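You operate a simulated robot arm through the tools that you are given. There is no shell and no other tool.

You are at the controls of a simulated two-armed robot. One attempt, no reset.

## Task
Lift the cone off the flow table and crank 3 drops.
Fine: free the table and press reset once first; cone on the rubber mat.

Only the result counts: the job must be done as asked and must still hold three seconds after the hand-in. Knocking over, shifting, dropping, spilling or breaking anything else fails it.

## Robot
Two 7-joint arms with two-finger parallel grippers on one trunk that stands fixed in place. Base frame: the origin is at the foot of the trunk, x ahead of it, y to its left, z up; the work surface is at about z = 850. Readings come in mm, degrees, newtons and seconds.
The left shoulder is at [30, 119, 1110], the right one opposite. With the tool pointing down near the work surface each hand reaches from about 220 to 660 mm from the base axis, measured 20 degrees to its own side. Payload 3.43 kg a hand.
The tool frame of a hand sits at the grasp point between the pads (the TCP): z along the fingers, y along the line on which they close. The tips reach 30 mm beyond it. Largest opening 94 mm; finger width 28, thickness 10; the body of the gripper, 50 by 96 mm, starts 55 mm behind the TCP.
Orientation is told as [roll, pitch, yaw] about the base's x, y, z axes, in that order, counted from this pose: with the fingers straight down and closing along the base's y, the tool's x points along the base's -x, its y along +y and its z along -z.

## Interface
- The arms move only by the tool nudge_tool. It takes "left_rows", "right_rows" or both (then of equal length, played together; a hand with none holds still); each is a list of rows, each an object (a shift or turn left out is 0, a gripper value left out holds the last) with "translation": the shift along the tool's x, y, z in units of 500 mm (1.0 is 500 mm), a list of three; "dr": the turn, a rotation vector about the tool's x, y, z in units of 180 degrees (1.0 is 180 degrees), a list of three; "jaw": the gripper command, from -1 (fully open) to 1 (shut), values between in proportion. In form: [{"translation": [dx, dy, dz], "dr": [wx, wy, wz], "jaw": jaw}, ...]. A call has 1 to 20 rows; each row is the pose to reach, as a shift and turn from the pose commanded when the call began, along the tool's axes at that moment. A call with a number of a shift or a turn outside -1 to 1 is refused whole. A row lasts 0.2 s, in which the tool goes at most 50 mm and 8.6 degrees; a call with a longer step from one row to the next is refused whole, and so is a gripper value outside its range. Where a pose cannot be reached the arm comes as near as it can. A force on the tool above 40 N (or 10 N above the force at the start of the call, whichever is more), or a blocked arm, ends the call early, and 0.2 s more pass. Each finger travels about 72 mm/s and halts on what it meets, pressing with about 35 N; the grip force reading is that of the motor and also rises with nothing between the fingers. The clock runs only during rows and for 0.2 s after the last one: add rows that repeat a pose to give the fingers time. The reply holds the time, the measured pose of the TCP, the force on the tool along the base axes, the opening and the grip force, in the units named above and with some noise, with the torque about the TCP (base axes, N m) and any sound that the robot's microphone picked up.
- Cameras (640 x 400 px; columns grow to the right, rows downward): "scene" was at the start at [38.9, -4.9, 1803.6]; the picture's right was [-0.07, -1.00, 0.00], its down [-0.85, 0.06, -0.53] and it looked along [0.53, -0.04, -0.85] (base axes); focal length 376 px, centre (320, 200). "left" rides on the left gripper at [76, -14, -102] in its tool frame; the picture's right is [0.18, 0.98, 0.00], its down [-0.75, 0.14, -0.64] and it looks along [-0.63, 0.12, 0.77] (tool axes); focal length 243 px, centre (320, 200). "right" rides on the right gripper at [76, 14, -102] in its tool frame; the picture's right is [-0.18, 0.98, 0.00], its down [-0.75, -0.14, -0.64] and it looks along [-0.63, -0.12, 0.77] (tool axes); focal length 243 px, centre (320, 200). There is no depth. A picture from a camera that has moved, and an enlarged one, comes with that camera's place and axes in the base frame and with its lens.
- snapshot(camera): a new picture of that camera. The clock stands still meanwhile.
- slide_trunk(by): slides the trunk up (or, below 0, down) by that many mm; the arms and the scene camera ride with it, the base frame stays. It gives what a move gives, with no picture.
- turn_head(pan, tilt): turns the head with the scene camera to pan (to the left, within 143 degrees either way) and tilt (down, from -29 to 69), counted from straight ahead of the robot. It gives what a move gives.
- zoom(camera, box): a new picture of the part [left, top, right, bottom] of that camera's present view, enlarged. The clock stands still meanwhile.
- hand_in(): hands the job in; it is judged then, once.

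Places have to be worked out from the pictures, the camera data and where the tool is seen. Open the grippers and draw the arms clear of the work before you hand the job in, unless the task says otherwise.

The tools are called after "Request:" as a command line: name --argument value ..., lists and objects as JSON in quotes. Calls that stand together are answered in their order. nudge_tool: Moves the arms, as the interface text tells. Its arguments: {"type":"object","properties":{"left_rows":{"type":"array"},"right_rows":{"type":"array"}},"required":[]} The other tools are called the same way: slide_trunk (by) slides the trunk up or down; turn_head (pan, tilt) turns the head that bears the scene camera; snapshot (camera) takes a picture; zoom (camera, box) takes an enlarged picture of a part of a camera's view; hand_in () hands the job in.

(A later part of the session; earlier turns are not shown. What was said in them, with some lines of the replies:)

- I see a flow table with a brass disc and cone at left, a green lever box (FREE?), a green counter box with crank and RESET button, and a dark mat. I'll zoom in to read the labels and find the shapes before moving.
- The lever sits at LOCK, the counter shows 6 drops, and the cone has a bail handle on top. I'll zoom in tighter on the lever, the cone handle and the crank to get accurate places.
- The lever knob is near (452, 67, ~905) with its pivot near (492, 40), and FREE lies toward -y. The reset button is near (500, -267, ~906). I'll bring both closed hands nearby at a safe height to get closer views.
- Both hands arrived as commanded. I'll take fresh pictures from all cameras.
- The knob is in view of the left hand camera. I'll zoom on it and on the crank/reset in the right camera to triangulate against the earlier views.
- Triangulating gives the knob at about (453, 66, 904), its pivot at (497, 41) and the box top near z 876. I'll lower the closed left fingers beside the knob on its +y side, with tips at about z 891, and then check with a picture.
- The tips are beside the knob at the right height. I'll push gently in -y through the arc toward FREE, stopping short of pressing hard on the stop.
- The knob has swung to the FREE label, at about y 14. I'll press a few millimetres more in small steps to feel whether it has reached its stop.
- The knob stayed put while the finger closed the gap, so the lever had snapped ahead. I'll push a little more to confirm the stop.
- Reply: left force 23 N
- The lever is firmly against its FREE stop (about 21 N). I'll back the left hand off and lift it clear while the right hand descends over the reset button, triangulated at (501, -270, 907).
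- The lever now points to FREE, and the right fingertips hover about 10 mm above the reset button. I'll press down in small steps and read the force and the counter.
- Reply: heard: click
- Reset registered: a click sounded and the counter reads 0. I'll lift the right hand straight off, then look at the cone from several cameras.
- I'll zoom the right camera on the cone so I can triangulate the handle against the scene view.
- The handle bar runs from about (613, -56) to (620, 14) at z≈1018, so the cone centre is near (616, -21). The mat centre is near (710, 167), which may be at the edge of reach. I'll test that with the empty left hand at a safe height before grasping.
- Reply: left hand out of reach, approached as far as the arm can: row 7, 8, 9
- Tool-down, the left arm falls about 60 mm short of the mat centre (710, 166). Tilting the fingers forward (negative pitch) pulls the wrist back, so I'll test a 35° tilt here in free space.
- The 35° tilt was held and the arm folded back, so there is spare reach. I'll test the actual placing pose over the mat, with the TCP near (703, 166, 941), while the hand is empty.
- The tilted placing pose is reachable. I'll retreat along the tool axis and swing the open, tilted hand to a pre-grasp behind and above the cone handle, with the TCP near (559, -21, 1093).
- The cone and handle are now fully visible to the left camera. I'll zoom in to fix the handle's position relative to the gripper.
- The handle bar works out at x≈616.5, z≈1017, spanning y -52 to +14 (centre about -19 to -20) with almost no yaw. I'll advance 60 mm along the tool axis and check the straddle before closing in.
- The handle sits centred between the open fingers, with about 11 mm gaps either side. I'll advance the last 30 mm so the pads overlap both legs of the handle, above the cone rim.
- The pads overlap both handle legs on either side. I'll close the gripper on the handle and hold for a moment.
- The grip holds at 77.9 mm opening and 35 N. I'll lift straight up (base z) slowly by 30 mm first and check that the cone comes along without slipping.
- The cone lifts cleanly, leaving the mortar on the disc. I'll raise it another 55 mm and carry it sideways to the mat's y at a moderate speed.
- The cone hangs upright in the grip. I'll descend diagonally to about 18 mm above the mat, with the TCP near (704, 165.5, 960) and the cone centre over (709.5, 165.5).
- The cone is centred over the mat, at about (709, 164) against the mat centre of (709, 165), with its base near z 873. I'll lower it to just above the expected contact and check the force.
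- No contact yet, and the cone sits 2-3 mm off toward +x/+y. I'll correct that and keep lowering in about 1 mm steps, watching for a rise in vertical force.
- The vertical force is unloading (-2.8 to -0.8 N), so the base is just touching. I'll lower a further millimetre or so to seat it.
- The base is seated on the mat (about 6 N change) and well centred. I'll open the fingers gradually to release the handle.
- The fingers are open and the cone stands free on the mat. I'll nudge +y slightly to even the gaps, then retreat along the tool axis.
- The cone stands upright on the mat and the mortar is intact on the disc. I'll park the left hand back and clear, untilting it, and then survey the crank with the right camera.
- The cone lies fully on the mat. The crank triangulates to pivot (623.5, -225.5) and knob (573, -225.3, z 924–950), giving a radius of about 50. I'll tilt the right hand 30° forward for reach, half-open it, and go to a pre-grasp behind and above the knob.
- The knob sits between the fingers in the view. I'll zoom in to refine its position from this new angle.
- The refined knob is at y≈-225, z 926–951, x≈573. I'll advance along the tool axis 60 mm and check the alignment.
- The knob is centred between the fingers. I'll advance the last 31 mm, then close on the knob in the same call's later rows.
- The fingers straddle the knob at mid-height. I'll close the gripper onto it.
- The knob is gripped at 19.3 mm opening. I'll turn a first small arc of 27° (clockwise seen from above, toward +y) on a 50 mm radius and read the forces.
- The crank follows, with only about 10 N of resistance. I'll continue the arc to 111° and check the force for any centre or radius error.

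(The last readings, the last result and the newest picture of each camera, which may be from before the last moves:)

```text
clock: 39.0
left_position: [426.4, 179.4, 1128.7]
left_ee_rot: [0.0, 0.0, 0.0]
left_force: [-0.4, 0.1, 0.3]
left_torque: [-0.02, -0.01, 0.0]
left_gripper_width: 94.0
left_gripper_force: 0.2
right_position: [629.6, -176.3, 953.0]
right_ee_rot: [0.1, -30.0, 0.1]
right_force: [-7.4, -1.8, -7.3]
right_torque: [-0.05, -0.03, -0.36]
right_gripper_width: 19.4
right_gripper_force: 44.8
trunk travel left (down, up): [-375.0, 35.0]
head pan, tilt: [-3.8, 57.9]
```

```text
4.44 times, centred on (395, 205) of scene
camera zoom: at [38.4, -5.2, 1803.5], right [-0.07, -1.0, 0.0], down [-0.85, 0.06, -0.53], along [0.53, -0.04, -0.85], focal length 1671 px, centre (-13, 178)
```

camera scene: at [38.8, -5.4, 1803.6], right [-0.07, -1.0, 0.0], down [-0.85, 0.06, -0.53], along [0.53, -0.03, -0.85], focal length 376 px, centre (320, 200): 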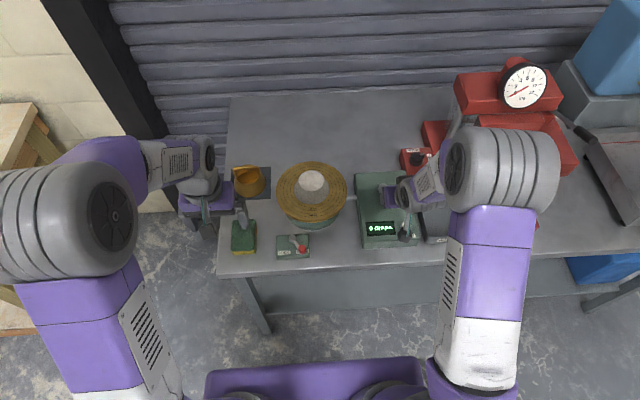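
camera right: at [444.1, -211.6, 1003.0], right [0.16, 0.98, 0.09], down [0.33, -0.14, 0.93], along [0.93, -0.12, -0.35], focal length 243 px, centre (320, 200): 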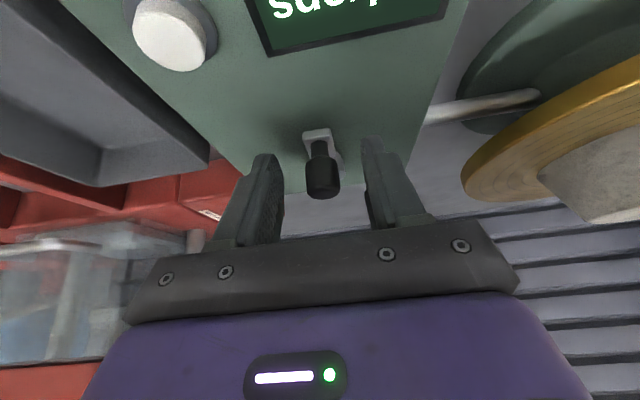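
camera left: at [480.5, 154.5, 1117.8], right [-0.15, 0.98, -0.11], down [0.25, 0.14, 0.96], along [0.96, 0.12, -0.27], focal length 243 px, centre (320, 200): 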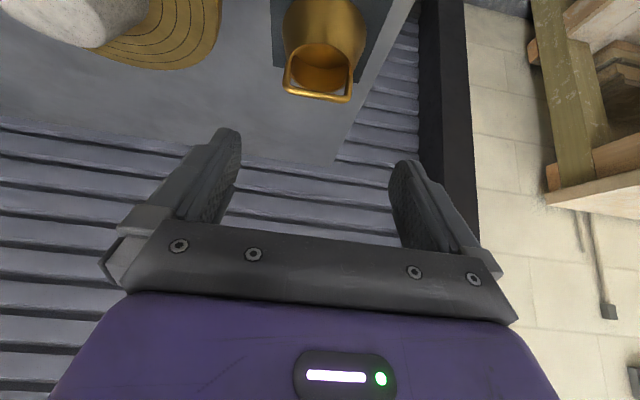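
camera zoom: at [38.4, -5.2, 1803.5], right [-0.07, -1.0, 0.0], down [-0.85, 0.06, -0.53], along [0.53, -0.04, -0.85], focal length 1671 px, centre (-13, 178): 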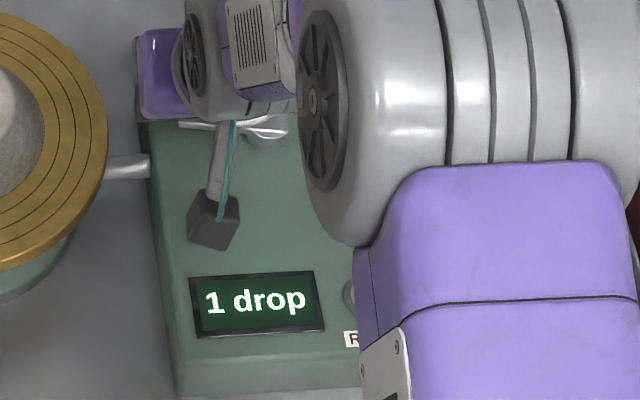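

The counter already shows 1 drop at about 111° of travel, so counts may come more often than once per turn. I'll proceed in short arcs and check the counter after each.

Request:
nudge_tool --right_rows '[{"translation": [-0.0161, -0.0095, 0.0093], "jaw": 1}, {"translation": [-0.0302, -0.0226, 0.0174], "jaw": 1}, {"translation": [-0.0416, -0.0389, 0.024], "jaw": 1}]'

Request:
zoom --camera "scene" --box '[350, 160, 440, 250]'

Request:
zoom --camera "right" --box '[240, 90, 420, 220]'

```text
clock: 39.8
left_position: [430.0, 181.0, 1128.0]
left_ee_rot: [-0.1, 0.1, 0.0]
left_force: [-0.1, 0.1, 1.0]
left_torque: [0.01, 0.0, 0.01]
left_gripper_width: 93.9
left_gripper_force: 0.0
right_position: [659.8, -191.1, 954.4]
right_ee_rot: [0.3, -30.5, 0.2]
right_force: [16.2, 27.6, -10.2]
right_torque: [0.46, 0.14, -0.31]
right_gripper_width: 19.7
right_gripper_force: 45.8
trunk travel left (down, up): [-375.0, 35.0]
head pan, tilt: [-3.8, 57.9]
```

```text
4.44 times, centred on (395, 205) of scene
camera zoom: at [43.1, -0.9, 1803.4], right [-0.07, -1.0, 0.0], down [-0.85, 0.05, -0.53], along [0.53, -0.04, -0.85], focal length 1671 px, centre (-13, 178)
```

zoom: 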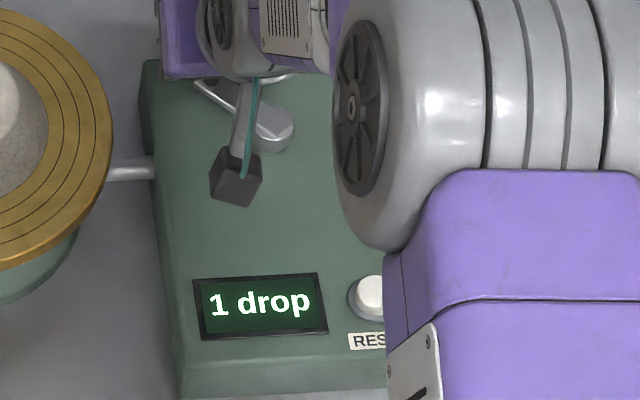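

```text
3.08 times, centred on (330, 155) of right
camera zoom: at [541.0, -176.7, 1004.1], right [0.15, 0.98, 0.1], down [0.33, -0.14, 0.93], along [0.93, -0.11, -0.34], focal length 746 px, centre (289, 338)
```

zoom: 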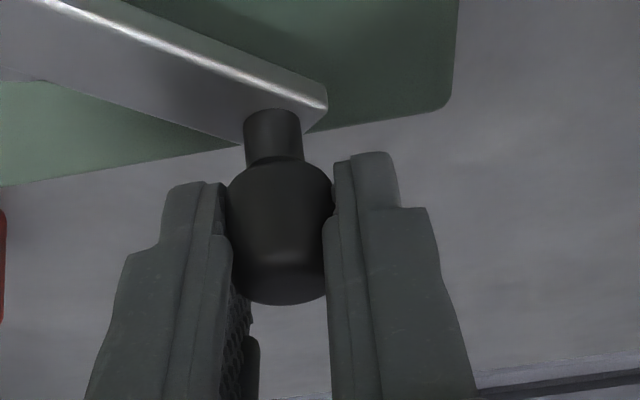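

Force has risen to about 32 N. The knob rolled back along the pads and my circle was slightly off; refitting gives a centre near (620.5, -222.5) and radius about 47.5. The counter still reads 1. I'll relieve the load, open, and re-centre the fingers around the knob.

Request:
nudge_tool --right_rows '[{"translation": [-0.0043, 0.008, 0.0025], "jaw": 1}, {"translation": [-0.0087, 0.016, 0.005], "jaw": 1}, {"translation": [-0.0087, 0.016, 0.005], "jaw": -0.06}, {"translation": [-0.0087, 0.016, 0.005], "jaw": -0.06}, {"translation": [-0.0087, 0.016, 0.005], "jaw": -0.06}]'

Request:
zoom --camera "right" --box '[240, 90, 420, 220]'

Request:
zoom --camera "scene" --box '[350, 160, 440, 250]'

```text
clock: 41.0
left_position: [426.7, 178.9, 1130.7]
left_ee_rot: [-0.1, 0.0, 0.0]
left_force: [0.3, 0.0, -0.2]
left_torque: [-0.02, -0.01, 0.01]
left_gripper_width: 94.1
left_gripper_force: 0.0
right_position: [659.1, -192.2, 953.2]
right_ee_rot: [-0.1, -30.0, -0.1]
right_force: [0.2, 0.1, 0.2]
right_torque: [-0.02, 0.0, 0.02]
right_gripper_width: 49.8
right_gripper_force: 0.1
trunk travel left (down, up): [-375.0, 35.0]
head pan, tilt: [-3.8, 57.9]
```

```text
3.08 times, centred on (330, 155) of right
camera zoom: at [540.7, -177.4, 1004.0], right [0.16, 0.98, 0.09], down [0.33, -0.14, 0.93], along [0.93, -0.12, -0.35], focal length 746 px, centre (289, 338)
```

zoom: 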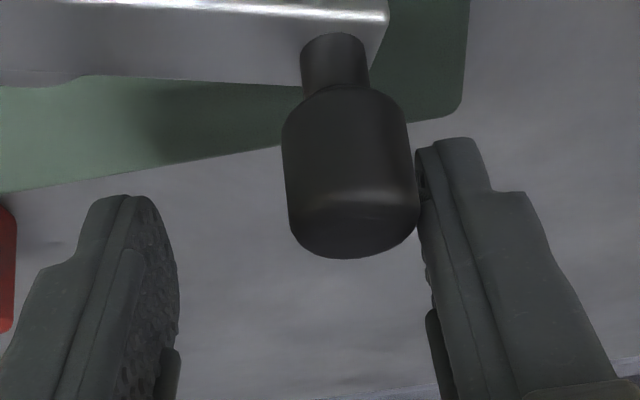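

```text
4.44 times, centred on (395, 205) of scene
camera zoom: at [38.8, -5.2, 1803.6], right [-0.07, -1.0, 0.0], down [-0.85, 0.06, -0.53], along [0.53, -0.04, -0.85], focal length 1671 px, centre (-13, 178)
```

zoom: 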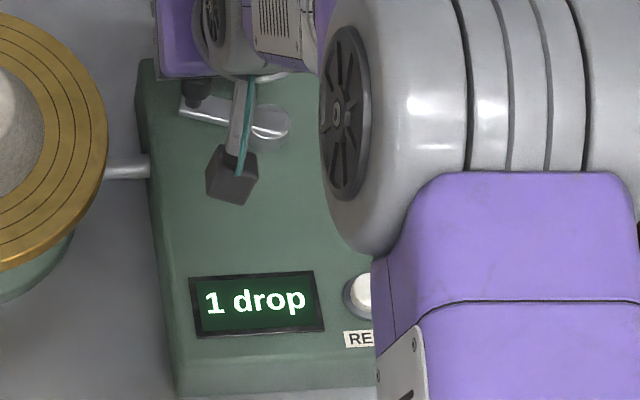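

With the grip open, the crank fell back to about 114° because the cam load back-drives it, so re-gripping loses progress. I'll change method: closed fingertips will push the knob around from its trailing side. First I'll raise clear, close, and move above the trailing side.

Request:
nudge_tool --right_rows '[{"translation": [0, 0.01, 0], "jaw": -0.06}, {"translation": [-0.03, 0.01, -0.052], "jaw": -0.06}, {"translation": [-0.06, 0.01, -0.104], "jaw": -0.06}, {"translation": [0.0006, 0.016, -0.139], "jaw": 0.5}, {"translation": [0.0595, 0.022, -0.173], "jaw": 1}, {"translation": [0.0595, 0.022, -0.173], "jaw": 1}]'

Request:
snapshot --camera "right"

Request:
zoom --camera "scene" --box '[350, 160, 440, 250]'

```text
clock: 42.4
left_position: [427.7, 180.1, 1128.7]
left_ee_rot: [0.0, 0.0, 0.0]
left_force: [0.9, -0.5, 0.4]
left_torque: [-0.02, -0.01, -0.05]
left_gripper_width: 93.8
left_gripper_force: 0.1
right_position: [593.6, -179.6, 1012.5]
right_ee_rot: [0.0, -30.0, -0.1]
right_force: [0.8, 0.5, 0.8]
right_torque: [0.01, -0.05, -0.03]
right_gripper_width: 0.0
right_gripper_force: 33.2
trunk travel left (down, up): [-375.0, 35.0]
head pan, tilt: [-3.8, 57.9]
```

```text
taken
camera right: at [474.8, -164.7, 1062.4], right [0.16, 0.98, 0.09], down [0.33, -0.14, 0.93], along [0.93, -0.12, -0.35], focal length 243 px, centre (320, 200)
```

right: 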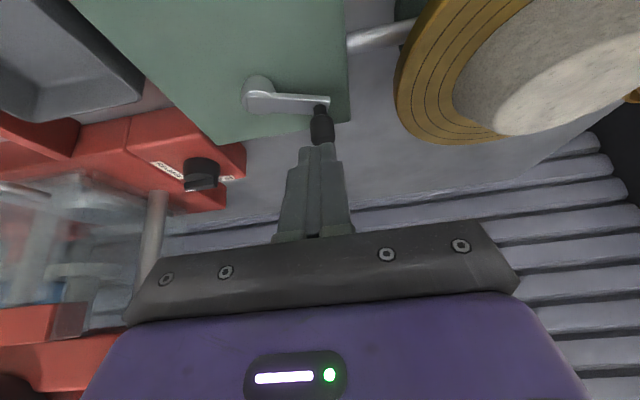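

```text
4.44 times, centred on (395, 205) of scene
camera zoom: at [39.6, -5.0, 1803.5], right [-0.07, -1.0, 0.0], down [-0.85, 0.06, -0.53], along [0.53, -0.04, -0.85], focal length 1671 px, centre (-13, 178)
```

zoom: 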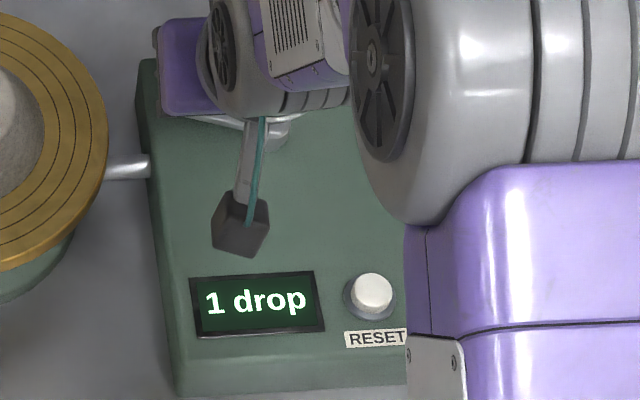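

I have a clear view of the crank arm and pivot now. I'll zoom in to refine the pivot and the crank angle.

Request:
zoom --camera "right" --box '[230, 50, 360, 160]'

```text
3.64 times, centred on (295, 105) of right
camera zoom: at [474.8, -164.7, 1062.4], right [0.16, 0.98, 0.09], down [0.33, -0.14, 0.93], along [0.93, -0.12, -0.35], focal length 882 px, centre (411, 546)
```

zoom: 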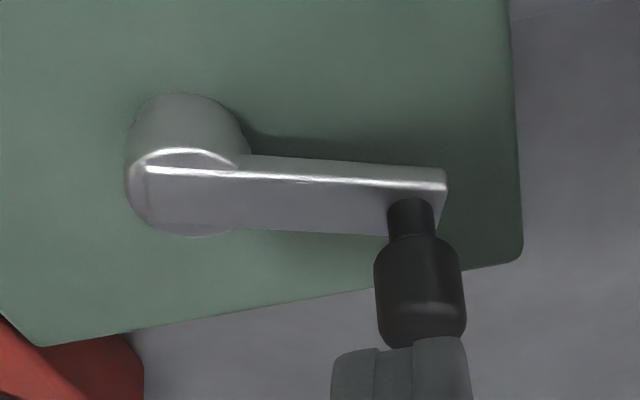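

The refined pivot is about (624.5, -226), radius about 50.4, crank now at about 107° with the knob at (640, -178). I'll lower the closed fingers straight down just behind the knob, with about a 9 mm gap.

Request:
nudge_tool --right_rows '[{"translation": [0.02, -0.004, 0.0346], "jaw": 1}, {"translation": [0.04, -0.006, 0.0693], "jaw": 1}, {"translation": [0.0595, -0.006, 0.1031], "jaw": 1}, {"translation": [0.0595, -0.006, 0.1031], "jaw": 1}]'

Request:
zoom --camera "right" --box '[220, 70, 420, 220]'

```text
clock: 43.4
left_position: [427.2, 179.2, 1128.5]
left_ee_rot: [0.1, 0.0, 0.1]
left_force: [-0.2, 0.3, -0.6]
left_torque: [0.0, 0.02, 0.02]
left_gripper_width: 94.0
left_gripper_force: 0.1
right_position: [591.8, -179.9, 953.7]
right_ee_rot: [0.0, -30.1, 0.0]
right_force: [0.1, 0.1, 0.1]
right_torque: [0.0, -0.02, -0.06]
right_gripper_width: 0.0
right_gripper_force: 33.1
trunk travel left (down, up): [-375.0, 35.0]
head pan, tilt: [-3.8, 57.9]
```

```text
2.67 times, centred on (320, 145) of right
camera zoom: at [473.3, -166.9, 1003.6], right [0.16, 0.98, 0.09], down [0.33, -0.14, 0.93], along [0.93, -0.12, -0.35], focal length 647 px, centre (320, 347)
```

zoom: 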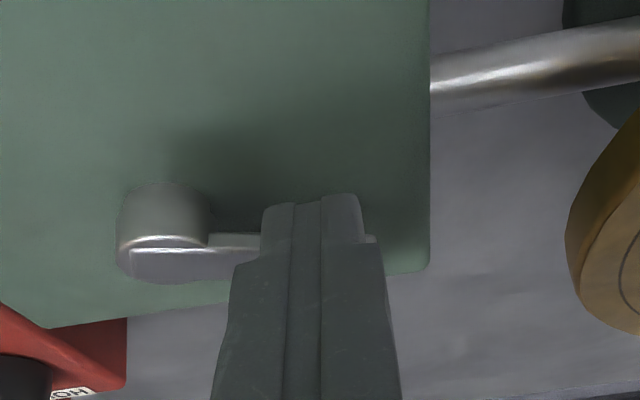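

The fingertips stand right behind the knob. I'll push it along the circle (rod path radius 50 about the pivot) to about knob angle 158°, then check force and counter.

Request:
nudge_tool --right_rows '[{"translation": [-0.0145, 0.004, 0.0084], "jaw": 1}, {"translation": [-0.0291, 0.0084, 0.0168], "jaw": 1}, {"translation": [-0.0442, 0.01, 0.0255], "jaw": 1}, {"translation": [-0.0592, 0.0084, 0.0342], "jaw": 1}, {"translation": [-0.0738, 0.004, 0.0426], "jaw": 1}, {"translation": [-0.0875, -0.0034, 0.0505], "jaw": 1}, {"translation": [-0.0998, -0.0134, 0.0576], "jaw": 1}]'

Request:
zoom --camera "right" --box '[220, 70, 420, 220]'

Request:
zoom --camera "scene" --box '[350, 160, 440, 250]'

```text
clock: 45.0
left_position: [427.8, 179.5, 1131.2]
left_ee_rot: [0.0, 0.0, 0.1]
left_force: [0.8, -1.0, 0.4]
left_torque: [0.02, -0.03, -0.03]
left_gripper_width: 94.1
left_gripper_force: 0.1
right_position: [652.1, -184.3, 958.0]
right_ee_rot: [0.2, -30.5, 0.2]
right_force: [5.8, 9.1, 3.0]
right_torque: [0.2, -0.18, 0.19]
right_gripper_width: 0.0
right_gripper_force: 32.8
trunk travel left (down, up): [-375.0, 35.0]
head pan, tilt: [-3.8, 57.9]
```

```text
2.67 times, centred on (320, 145) of right
camera zoom: at [533.4, -170.6, 1006.6], right [0.15, 0.98, 0.1], down [0.32, -0.14, 0.94], along [0.93, -0.11, -0.34], focal length 647 px, centre (320, 347)
```

zoom: 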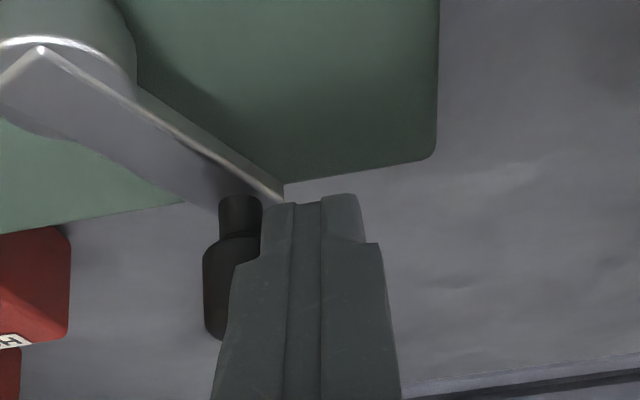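

```text
4.44 times, centred on (395, 205) of scene
camera zoom: at [39.2, -4.4, 1803.6], right [-0.07, -1.0, 0.0], down [-0.85, 0.06, -0.53], along [0.53, -0.04, -0.85], focal length 1671 px, centre (-13, 178)
```

zoom: 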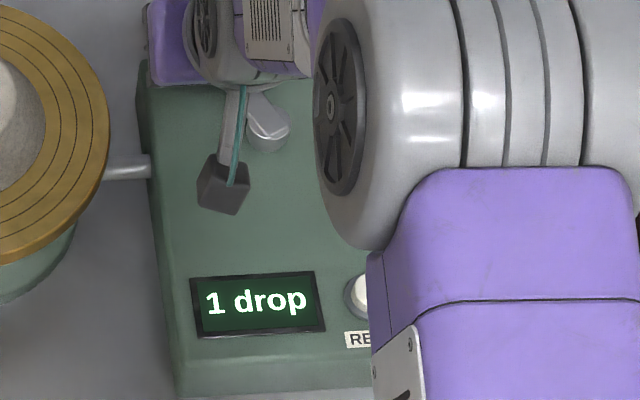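

Pushing works smoothly with about 11 N of force; the knob is near 150° and the count is still 1. I'll continue around the far side to rod angle 180°.

Request:
nudge_tool --right_rows '[{"translation": [-0.0107, -0.0124, 0.0062], "jaw": 1}, {"translation": [-0.0194, -0.0266, 0.0112], "jaw": 1}, {"translation": [-0.0258, -0.0424, 0.0149], "jaw": 1}, {"translation": [-0.0296, -0.0592, 0.0171], "jaw": 1}, {"translation": [-0.031, -0.0766, 0.0179], "jaw": 1}]'

Request:
zoom --camera "right" --box '[220, 70, 420, 220]'

Request:
zoom --camera "scene" --box '[350, 160, 440, 250]'

```text
clock: 46.2
left_position: [426.9, 179.9, 1130.0]
left_ee_rot: [0.0, 0.0, -0.1]
left_force: [0.0, -0.1, -0.3]
left_torque: [-0.01, 0.0, 0.03]
left_gripper_width: 94.0
left_gripper_force: 0.0
right_position: [664.9, -227.8, 953.9]
right_ee_rot: [0.0, -29.8, 0.0]
right_force: [-4.8, 4.4, -0.6]
right_torque: [0.1, 0.08, 0.0]
right_gripper_width: 0.1
right_gripper_force: 33.7
trunk travel left (down, up): [-375.0, 35.0]
head pan, tilt: [-3.8, 57.9]
```

```text
2.67 times, centred on (320, 145) of right
camera zoom: at [546.2, -212.9, 1004.0], right [0.16, 0.98, 0.09], down [0.33, -0.14, 0.93], along [0.93, -0.12, -0.35], focal length 647 px, centre (320, 347)
```

zoom: 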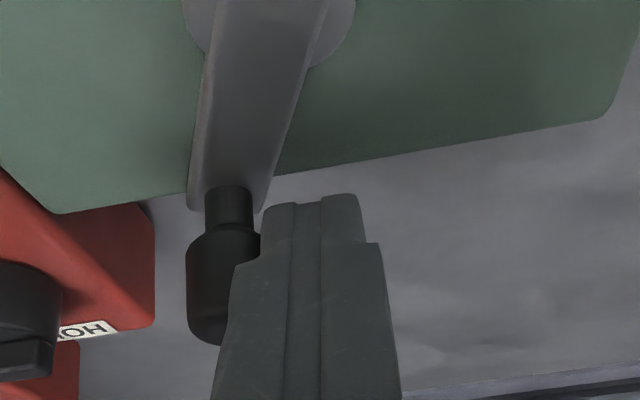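

```text
4.44 times, centred on (395, 205) of scene
camera zoom: at [38.2, -4.1, 1803.6], right [-0.07, -1.0, 0.0], down [-0.84, 0.06, -0.53], along [0.53, -0.04, -0.85], focal length 1671 px, centre (-13, 178)
```

zoom: 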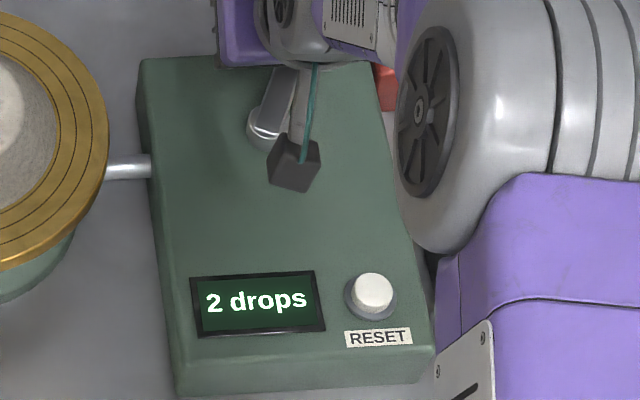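

The counter now reads 2 (knob at about 204°), so drops come every fraction of a turn. I'll go on in small steps and check the counter each time so I stop at exactly 3.

Request:
nudge_tool --right_rows '[{"translation": [0.0014, -0.0174, -0.0008], "jaw": 1}, {"translation": [0.0052, -0.0342, -0.003], "jaw": 1}]'

Request:
zoom --camera "scene" --box '[350, 160, 440, 250]'

Request:
zoom --camera "right" --box '[220, 70, 420, 220]'

```text
clock: 46.8
left_position: [425.1, 181.7, 1129.2]
left_ee_rot: [-0.1, -0.1, 0.0]
left_force: [0.1, -0.3, 0.7]
left_torque: [-0.02, 0.0, -0.02]
left_gripper_width: 93.9
left_gripper_force: 0.1
right_position: [661.3, -239.4, 956.3]
right_ee_rot: [0.1, -29.8, 0.0]
right_force: [-19.5, 21.2, 2.1]
right_torque: [0.19, 0.25, -0.3]
right_gripper_width: 0.0
right_gripper_force: 33.1
trunk travel left (down, up): [-375.0, 35.0]
head pan, tilt: [-3.8, 57.9]
```

```text
4.44 times, centred on (395, 205) of scene
camera zoom: at [35.2, -1.0, 1803.7], right [-0.07, -1.0, 0.0], down [-0.84, 0.05, -0.53], along [0.53, -0.04, -0.85], focal length 1671 px, centre (-13, 178)
```

zoom: 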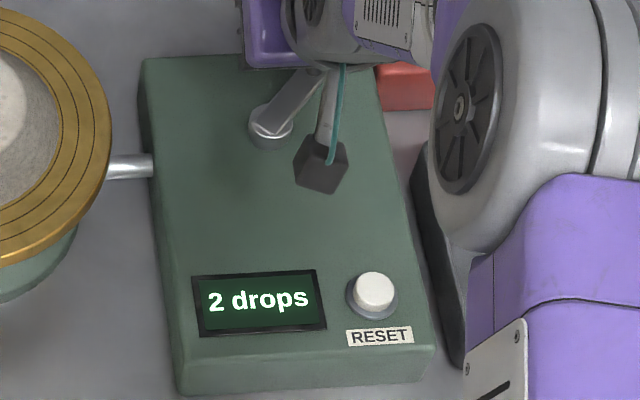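

```text
2.67 times, centred on (320, 145) of right
camera zoom: at [542.4, -226.0, 1006.0], right [0.16, 0.98, 0.09], down [0.34, -0.14, 0.93], along [0.93, -0.12, -0.35], focal length 647 px, centre (320, 347)
```

zoom: 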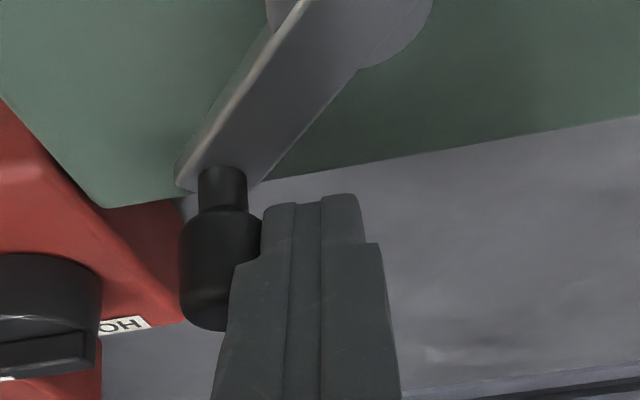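

Force is 29 N with no new count. The finger's flat side is pushing at a poor angle here, with the knob at about 222°. I'll slide the fingers out to +x so that their rear corner pushes along the tangent, then continue slightly.

Request:
nudge_tool --right_rows '[{"translation": [-0.012, 0.004, 0.007], "jaw": 1}, {"translation": [-0.0329, 0.004, 0.019], "jaw": 1}, {"translation": [-0.0253, -0.0102, 0.0146], "jaw": 1}]'

Request:
zoom --camera "scene" --box '[350, 160, 440, 250]'

Request:
zoom --camera "right" --box '[220, 70, 420, 220]'

```text
clock: 47.2
left_position: [426.0, 181.3, 1130.0]
left_ee_rot: [0.1, -0.2, 0.0]
left_force: [-0.4, -1.0, -0.3]
left_torque: [0.01, 0.0, 0.01]
left_gripper_width: 94.0
left_gripper_force: 0.1
right_position: [662.8, -235.7, 955.7]
right_ee_rot: [0.5, -29.4, 0.0]
right_force: [-16.1, 12.6, 18.5]
right_torque: [0.0, 0.3, -0.14]
right_gripper_width: 0.0
right_gripper_force: 33.0
trunk travel left (down, up): [-375.0, 35.0]
head pan, tilt: [-3.8, 57.9]
stopped in row 1 (right hand): the force on the tool passed its limit at 41 N (the readings are from after the stop); the commanded pose is now the measured one
```

```text
4.44 times, centred on (395, 205) of scene
camera zoom: at [34.7, -3.3, 1804.0], right [-0.07, -1.0, 0.0], down [-0.84, 0.06, -0.53], along [0.53, -0.04, -0.85], focal length 1671 px, centre (-13, 178)
```

zoom: 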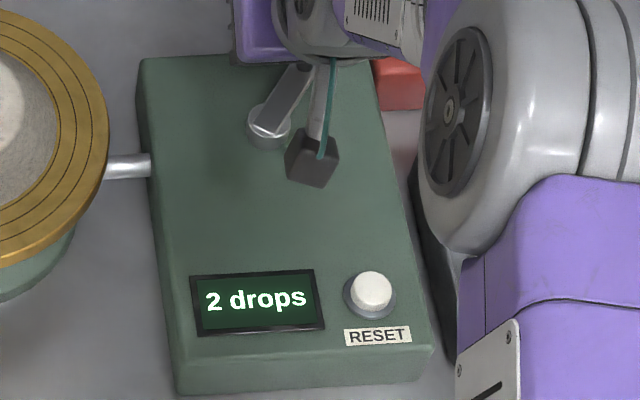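

```text
2.67 times, centred on (320, 145) of right
camera zoom: at [545.7, -222.8, 1006.6], right [0.15, 0.98, 0.1], down [0.34, -0.15, 0.93], along [0.93, -0.11, -0.36], focal length 647 px, centre (320, 347)
```

zoom: 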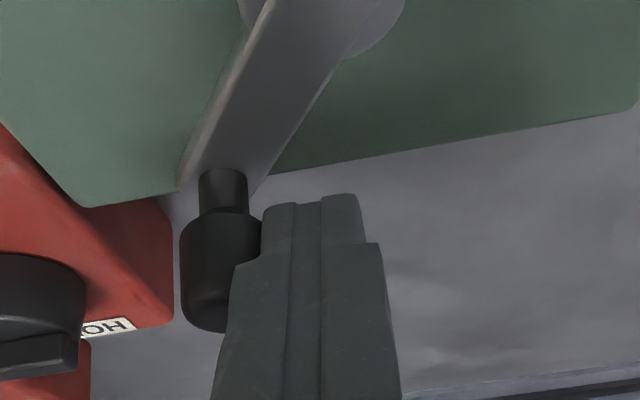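

The knob grips the finger by friction, so sliding under load stopped at 41 N. I'll back the finger off in +y to unload it, then move out to x≈688 and re-approach with the rear corner.

Request:
nudge_tool --right_rows '[{"translation": [0, 0.008, 0], "jaw": 1}, {"translation": [0, 0.024, 0], "jaw": 1}, {"translation": [0, 0.048, 0], "jaw": 1}, {"translation": [0, 0.072, 0], "jaw": 1}, {"translation": [-0.02, 0.072, 0.016], "jaw": 1}, {"translation": [-0.0413, 0.072, 0.0285], "jaw": 1}, {"translation": [-0.0413, 0.072, 0.0285], "jaw": 1}]'

Request:
zoom --camera "scene" --box '[350, 160, 440, 250]'

Request:
snapshot --camera "right"

```text
clock: 48.8
left_position: [427.4, 179.5, 1129.6]
left_ee_rot: [0.1, -0.1, 0.0]
left_force: [0.2, 0.5, 0.0]
left_torque: [0.02, 0.02, 0.01]
left_gripper_width: 93.9
left_gripper_force: 0.2
right_position: [691.5, -205.5, 949.5]
right_ee_rot: [0.3, -29.3, -0.1]
right_force: [0.3, -0.4, 0.9]
right_torque: [0.01, -0.03, 0.01]
right_gripper_width: 0.1
right_gripper_force: 33.2
trunk travel left (down, up): [-375.0, 35.0]
head pan, tilt: [-3.8, 57.9]
```

```text
4.44 times, centred on (395, 205) of scene
camera zoom: at [38.7, -4.9, 1803.6], right [-0.07, -1.0, 0.0], down [-0.85, 0.06, -0.53], along [0.53, -0.04, -0.85], focal length 1671 px, centre (-13, 178)
```

zoom: 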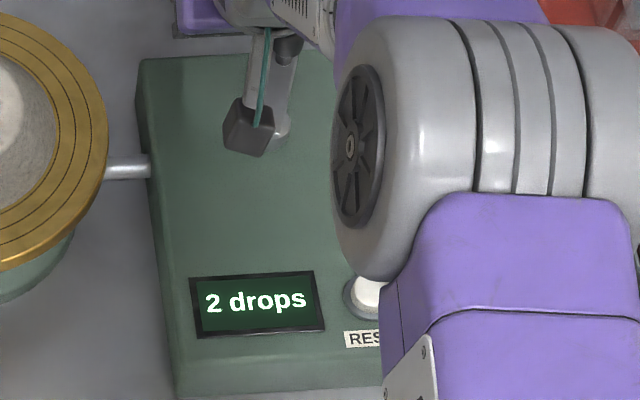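

```text
taken
camera right: at [573.3, -191.9, 1001.6], right [0.16, 0.98, 0.09], down [0.34, -0.14, 0.93], along [0.93, -0.11, -0.36], focal length 243 px, centre (320, 200)
```

right: 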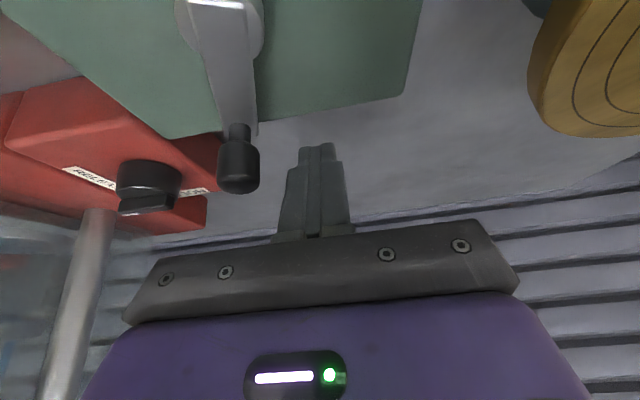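

The crank rests at about 200° and the finger is free at (691, -205). I'll re-approach so that the rear corner pushes along the tangent, going to knob angle of about 230°, and check the count.

Request:
nudge_tool --right_rows '[{"translation": [-0.0024, -0.015, -0.009], "jaw": 1}, {"translation": [-0.0024, -0.031, -0.009], "jaw": 1}, {"translation": [0.0007, -0.048, -0.0108], "jaw": 1}, {"translation": [0.0042, -0.0624, -0.0128], "jaw": 1}, {"translation": [0.01, -0.074, -0.0165], "jaw": 1}, {"translation": [0.0161, -0.0854, -0.0197], "jaw": 1}]'

Request:
zoom --camera "scene" --box '[350, 160, 440, 250]'

Request:
snapshot --camera "right"

```text
clock: 50.2
left_position: [427.2, 179.7, 1130.9]
left_ee_rot: [0.0, 0.0, 0.1]
left_force: [0.5, 0.0, 0.6]
left_torque: [0.03, 0.0, -0.02]
left_gripper_width: 93.9
left_gripper_force: 0.1
right_position: [678.8, -248.7, 954.8]
right_ee_rot: [0.2, -29.4, 0.0]
right_force: [2.4, 2.2, 3.4]
right_torque: [-0.06, 0.05, 0.0]
right_gripper_width: 0.3
right_gripper_force: 33.2
trunk travel left (down, up): [-375.0, 35.0]
head pan, tilt: [-3.8, 57.9]
```

```text
4.44 times, centred on (395, 205) of scene
camera zoom: at [38.6, -4.7, 1803.6], right [-0.07, -1.0, 0.0], down [-0.85, 0.06, -0.53], along [0.53, -0.04, -0.85], focal length 1671 px, centre (-13, 178)
```

zoom: 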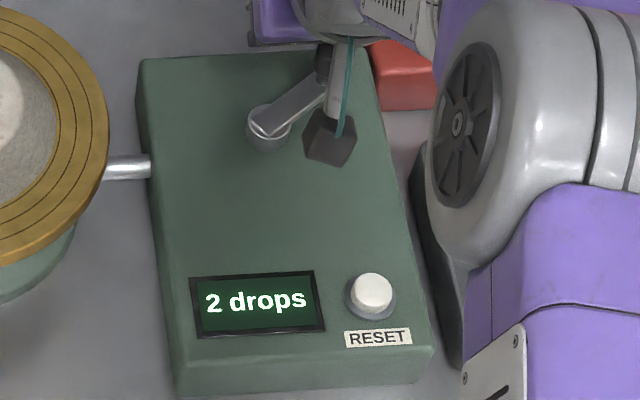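

```text
taken
camera right: at [560.8, -235.8, 1006.0], right [0.16, 0.98, 0.09], down [0.34, -0.14, 0.93], along [0.93, -0.12, -0.36], focal length 243 px, centre (320, 200)
```

right: 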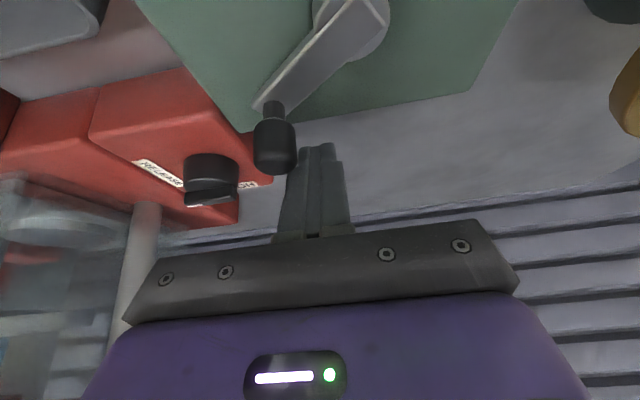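

Tangential pushing works at only about 4 N (knob at about 228°), and the count is still 2. I'll continue about 20° and check again.

Request:
nudge_tool --right_rows '[{"translation": [0.0092, -0.0116, -0.0053], "jaw": 1}, {"translation": [0.022, -0.0226, -0.0127], "jaw": 1}]'

Request:
zoom --camera "scene" --box '[350, 160, 440, 250]'

Request:
snapshot --camera "right"

```text
clock: 50.8
left_position: [427.0, 179.5, 1129.2]
left_ee_rot: [0.1, 0.0, 0.0]
left_force: [0.1, -0.7, 0.4]
left_torque: [-0.02, -0.01, 0.02]
left_gripper_width: 94.2
left_gripper_force: 0.0
right_position: [664.1, -260.7, 954.9]
right_ee_rot: [0.2, -29.5, -0.1]
right_force: [2.6, -0.1, 5.4]
right_torque: [-0.04, 0.07, 0.03]
right_gripper_width: 0.0
right_gripper_force: 33.0
trunk travel left (down, up): [-375.0, 35.0]
head pan, tilt: [-3.8, 57.9]
```

```text
4.44 times, centred on (395, 205) of scene
camera zoom: at [38.7, -4.6, 1803.6], right [-0.07, -1.0, 0.0], down [-0.85, 0.06, -0.53], along [0.53, -0.04, -0.85], focal length 1671 px, centre (-13, 178)
```

zoom: 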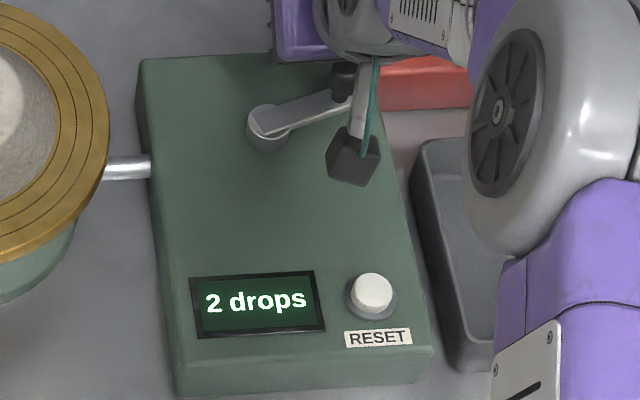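

```text
taken
camera right: at [547.0, -246.7, 1005.8], right [0.16, 0.98, 0.09], down [0.34, -0.14, 0.93], along [0.93, -0.12, -0.36], focal length 243 px, centre (320, 200)
```

right: 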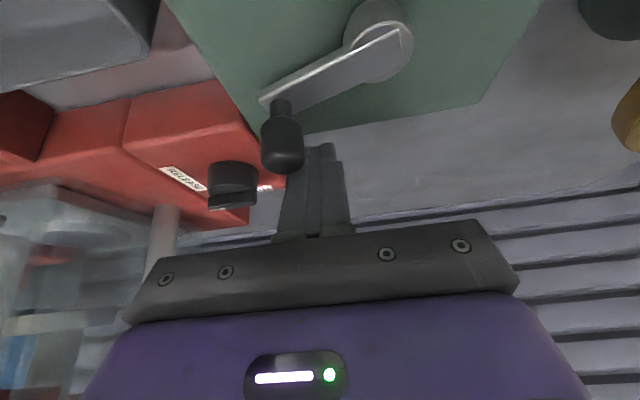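

The knob is at about 247° and the count is still 2, with low force. I'll go another 20° or so.

Request:
nudge_tool --right_rows '[{"translation": [0.0121, -0.011, -0.007], "jaw": 1}, {"translation": [0.0277, -0.022, -0.016], "jaw": 1}]'

Request:
zoom --camera "scene" --box '[350, 160, 440, 250]'

Request:
snapshot --camera "right"

```text
clock: 51.4
left_position: [426.8, 178.8, 1130.0]
left_ee_rot: [0.0, 0.0, -0.1]
left_force: [0.2, 0.3, 1.0]
left_torque: [0.04, 0.01, 0.01]
left_gripper_width: 93.9
left_gripper_force: 0.0
right_position: [646.9, -271.3, 953.5]
right_ee_rot: [0.4, -29.1, -0.1]
right_force: [-0.9, 0.1, -0.1]
right_torque: [0.0, 0.01, 0.0]
right_gripper_width: 0.0
right_gripper_force: 33.0
trunk travel left (down, up): [-375.0, 35.0]
head pan, tilt: [-3.8, 57.9]
```

```text
4.44 times, centred on (395, 205) of scene
camera zoom: at [38.9, -5.3, 1803.5], right [-0.07, -1.0, 0.0], down [-0.85, 0.06, -0.53], along [0.53, -0.04, -0.85], focal length 1671 px, centre (-13, 178)
```

zoom: 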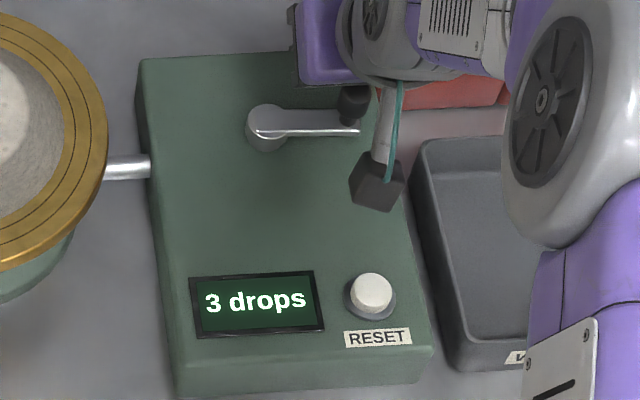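

```text
taken
camera right: at [530.1, -257.6, 1004.5], right [0.16, 0.98, 0.09], down [0.35, -0.14, 0.93], along [0.92, -0.11, -0.36], focal length 243 px, centre (320, 200)
```

right: 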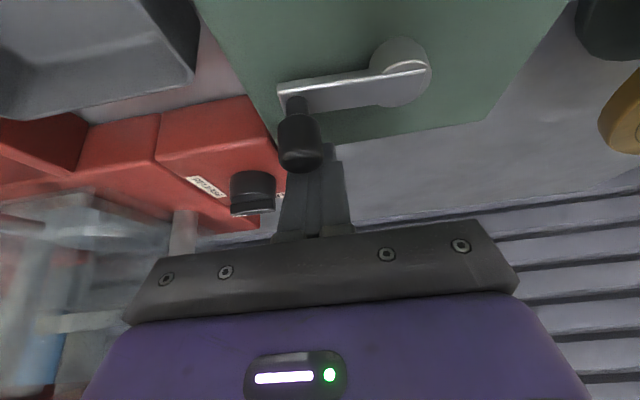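

The counter reads 3 drops and the tool is unloaded. I'll ease the finger away from the knob and raise the right hand straight up, clear of the crank.

Request:
nudge_tool --right_rows '[{"translation": [-0.0104, 0.004, 0.006], "jaw": 1}, {"translation": [-0.0304, 0.004, -0.0286], "jaw": 1}, {"translation": [-0.0604, 0.004, -0.0806], "jaw": 1}, {"translation": [-0.1004, 0.004, -0.1498], "jaw": 1}, {"translation": [-0.1004, 0.004, -0.1498], "jaw": 1}]'

Request:
zoom --camera "scene" --box '[350, 160, 440, 250]'

Request:
snapshot --camera "scene"

```text
clock: 52.6
left_position: [427.7, 179.2, 1129.4]
left_ee_rot: [0.0, 0.0, 0.1]
left_force: [-0.1, -0.7, 0.1]
left_torque: [0.02, 0.02, 0.03]
left_gripper_width: 93.9
left_gripper_force: 0.1
right_position: [658.6, -270.3, 1043.9]
right_ee_rot: [0.3, -29.3, 0.0]
right_force: [-0.2, -0.2, -0.1]
right_torque: [0.01, -0.01, -0.02]
right_gripper_width: 0.1
right_gripper_force: 33.4
trunk travel left (down, up): [-375.0, 35.0]
head pan, tilt: [-3.8, 57.9]
```

```text
4.44 times, centred on (395, 205) of scene
camera zoom: at [39.6, -5.1, 1803.5], right [-0.07, -1.0, 0.0], down [-0.85, 0.06, -0.53], along [0.53, -0.04, -0.85], focal length 1671 px, centre (-13, 178)
```

zoom: 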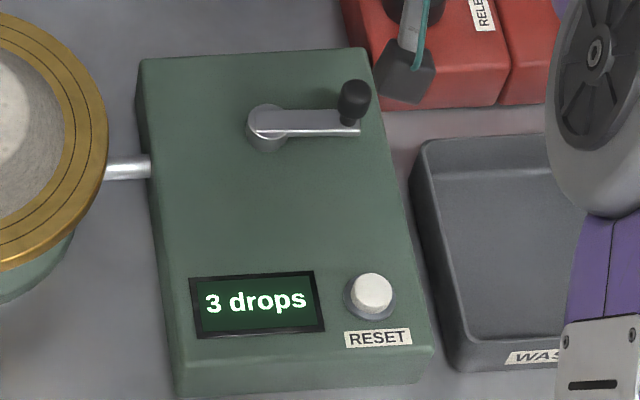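

```text
taken
camera scene: at [39.6, -5.1, 1803.5], right [-0.07, -1.0, 0.0], down [-0.85, 0.06, -0.53], along [0.53, -0.04, -0.85], focal length 376 px, centre (320, 200)
```

scene: 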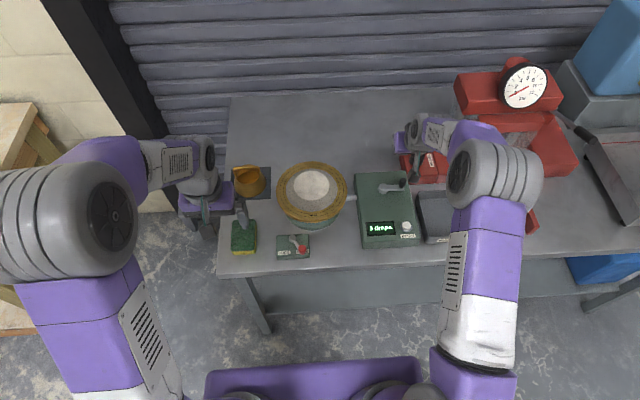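

The crank, counter (3 drops), cone and mortar all look right. I'll draw the right hand up and back, level it and open its gripper.

Request:
nudge_tool --right_rows '[{"translation": [0.0384, -0.01, -0.0592], "dr": [0, 0.0272, 0], "jaw": 1}, {"translation": [0.0768, -0.02, -0.1184], "dr": [0, 0.0544, 0], "jaw": 1}, {"translation": [0.1152, -0.03, -0.1776], "dr": [0, 0.0816, 0], "jaw": 0}, {"translation": [0.1536, -0.04, -0.2368], "dr": [0, 0.1088, 0], "jaw": -1}, {"translation": [0.192, -0.05, -0.296], "dr": [0, 0.136, 0], "jaw": -1}, {"translation": [0.2304, -0.06, -0.3549], "dr": [0, 0.163, 0], "jaw": -1}, {"translation": [0.2304, -0.06, -0.3549], "dr": [0, 0.163, 0], "jaw": -1}]'

Request:
snapshot --camera "scene"

Request:
zoom --camera "scene" --box '[215, 150, 355, 265]'

Request:
zoom --camera "scene" --box '[340, 150, 480, 260]'

```text
clock: 54.2
left_position: [428.6, 179.2, 1128.4]
left_ee_rot: [0.0, 0.1, 0.0]
left_force: [-0.1, 0.3, -0.2]
left_torque: [0.01, 0.0, 0.0]
left_gripper_width: 94.0
left_gripper_force: 0.1
right_position: [469.4, -299.0, 1142.0]
right_ee_rot: [0.2, 0.1, 0.1]
right_force: [-0.7, 0.4, -0.2]
right_torque: [0.01, 0.01, -0.01]
right_gripper_width: 94.2
right_gripper_force: 0.0
trunk travel left (down, up): [-375.0, 35.0]
head pan, tilt: [-3.8, 57.9]
```

```text
taken
camera scene: at [40.2, -4.8, 1803.5], right [-0.07, -1.0, 0.0], down [-0.85, 0.06, -0.53], along [0.53, -0.04, -0.85], focal length 376 px, centre (320, 200)
```

scene: 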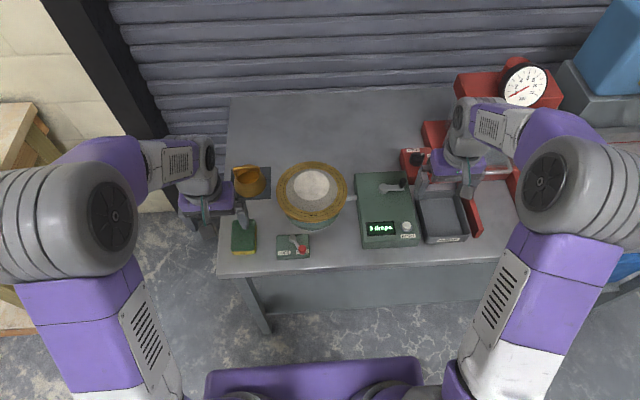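

```text
3.48 times, centred on (285, 208) of scene
camera zoom: at [40.2, -4.8, 1803.5], right [-0.07, -1.0, 0.0], down [-0.85, 0.06, -0.53], along [0.53, -0.04, -0.85], focal length 1308 px, centre (442, 174)
```

zoom: 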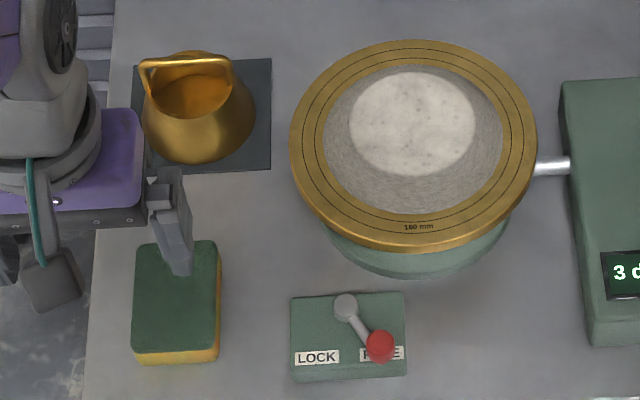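

```text
3.64 times, centred on (410, 205) of scene
camera zoom: at [40.2, -4.8, 1803.5], right [-0.07, -1.0, 0.0], down [-0.85, 0.06, -0.53], along [0.53, -0.04, -0.85], focal length 1367 px, centre (-7, 182)
```

zoom: 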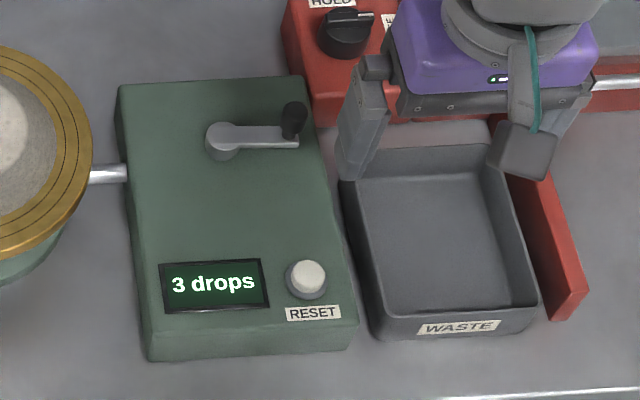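

Everything checks out: lever at FREE, counter at 3 drops, mortar spread on the disc, and the cone upright and fully on the mat. Both grippers are open and clear, so I'm handing in.

Request:
hand_in

```text
The job is handed in.
```

The job is done and handed in. The cone is off the flow table, and the counter reads 3 drops.

- **Free the table:** I pushed the lever from LOCK to FREE until it met its stop.
- **Reset:** I pressed it once. It clicked and the counter went from 6 to 0.
- **Cone:** I lifted it straight up, so the mortar stayed on the disc. The cone now stands upright and fully on the rubber mat.
- **Crank:** I turned it clockwise until the counter showed 3, and it still read 3 after I let go. A drop comes about every 90° of crank, not once per turn.

The crank took two attempts. Gripping its knob slipped, so I let go and pushed it round with the closed fingertips instead. One push stopped early when the force passed the 40 N limit, and I backed off before continuing.

In the last pictures nothing else on the table had shifted or tipped. Both grippers are open and clear of the work.
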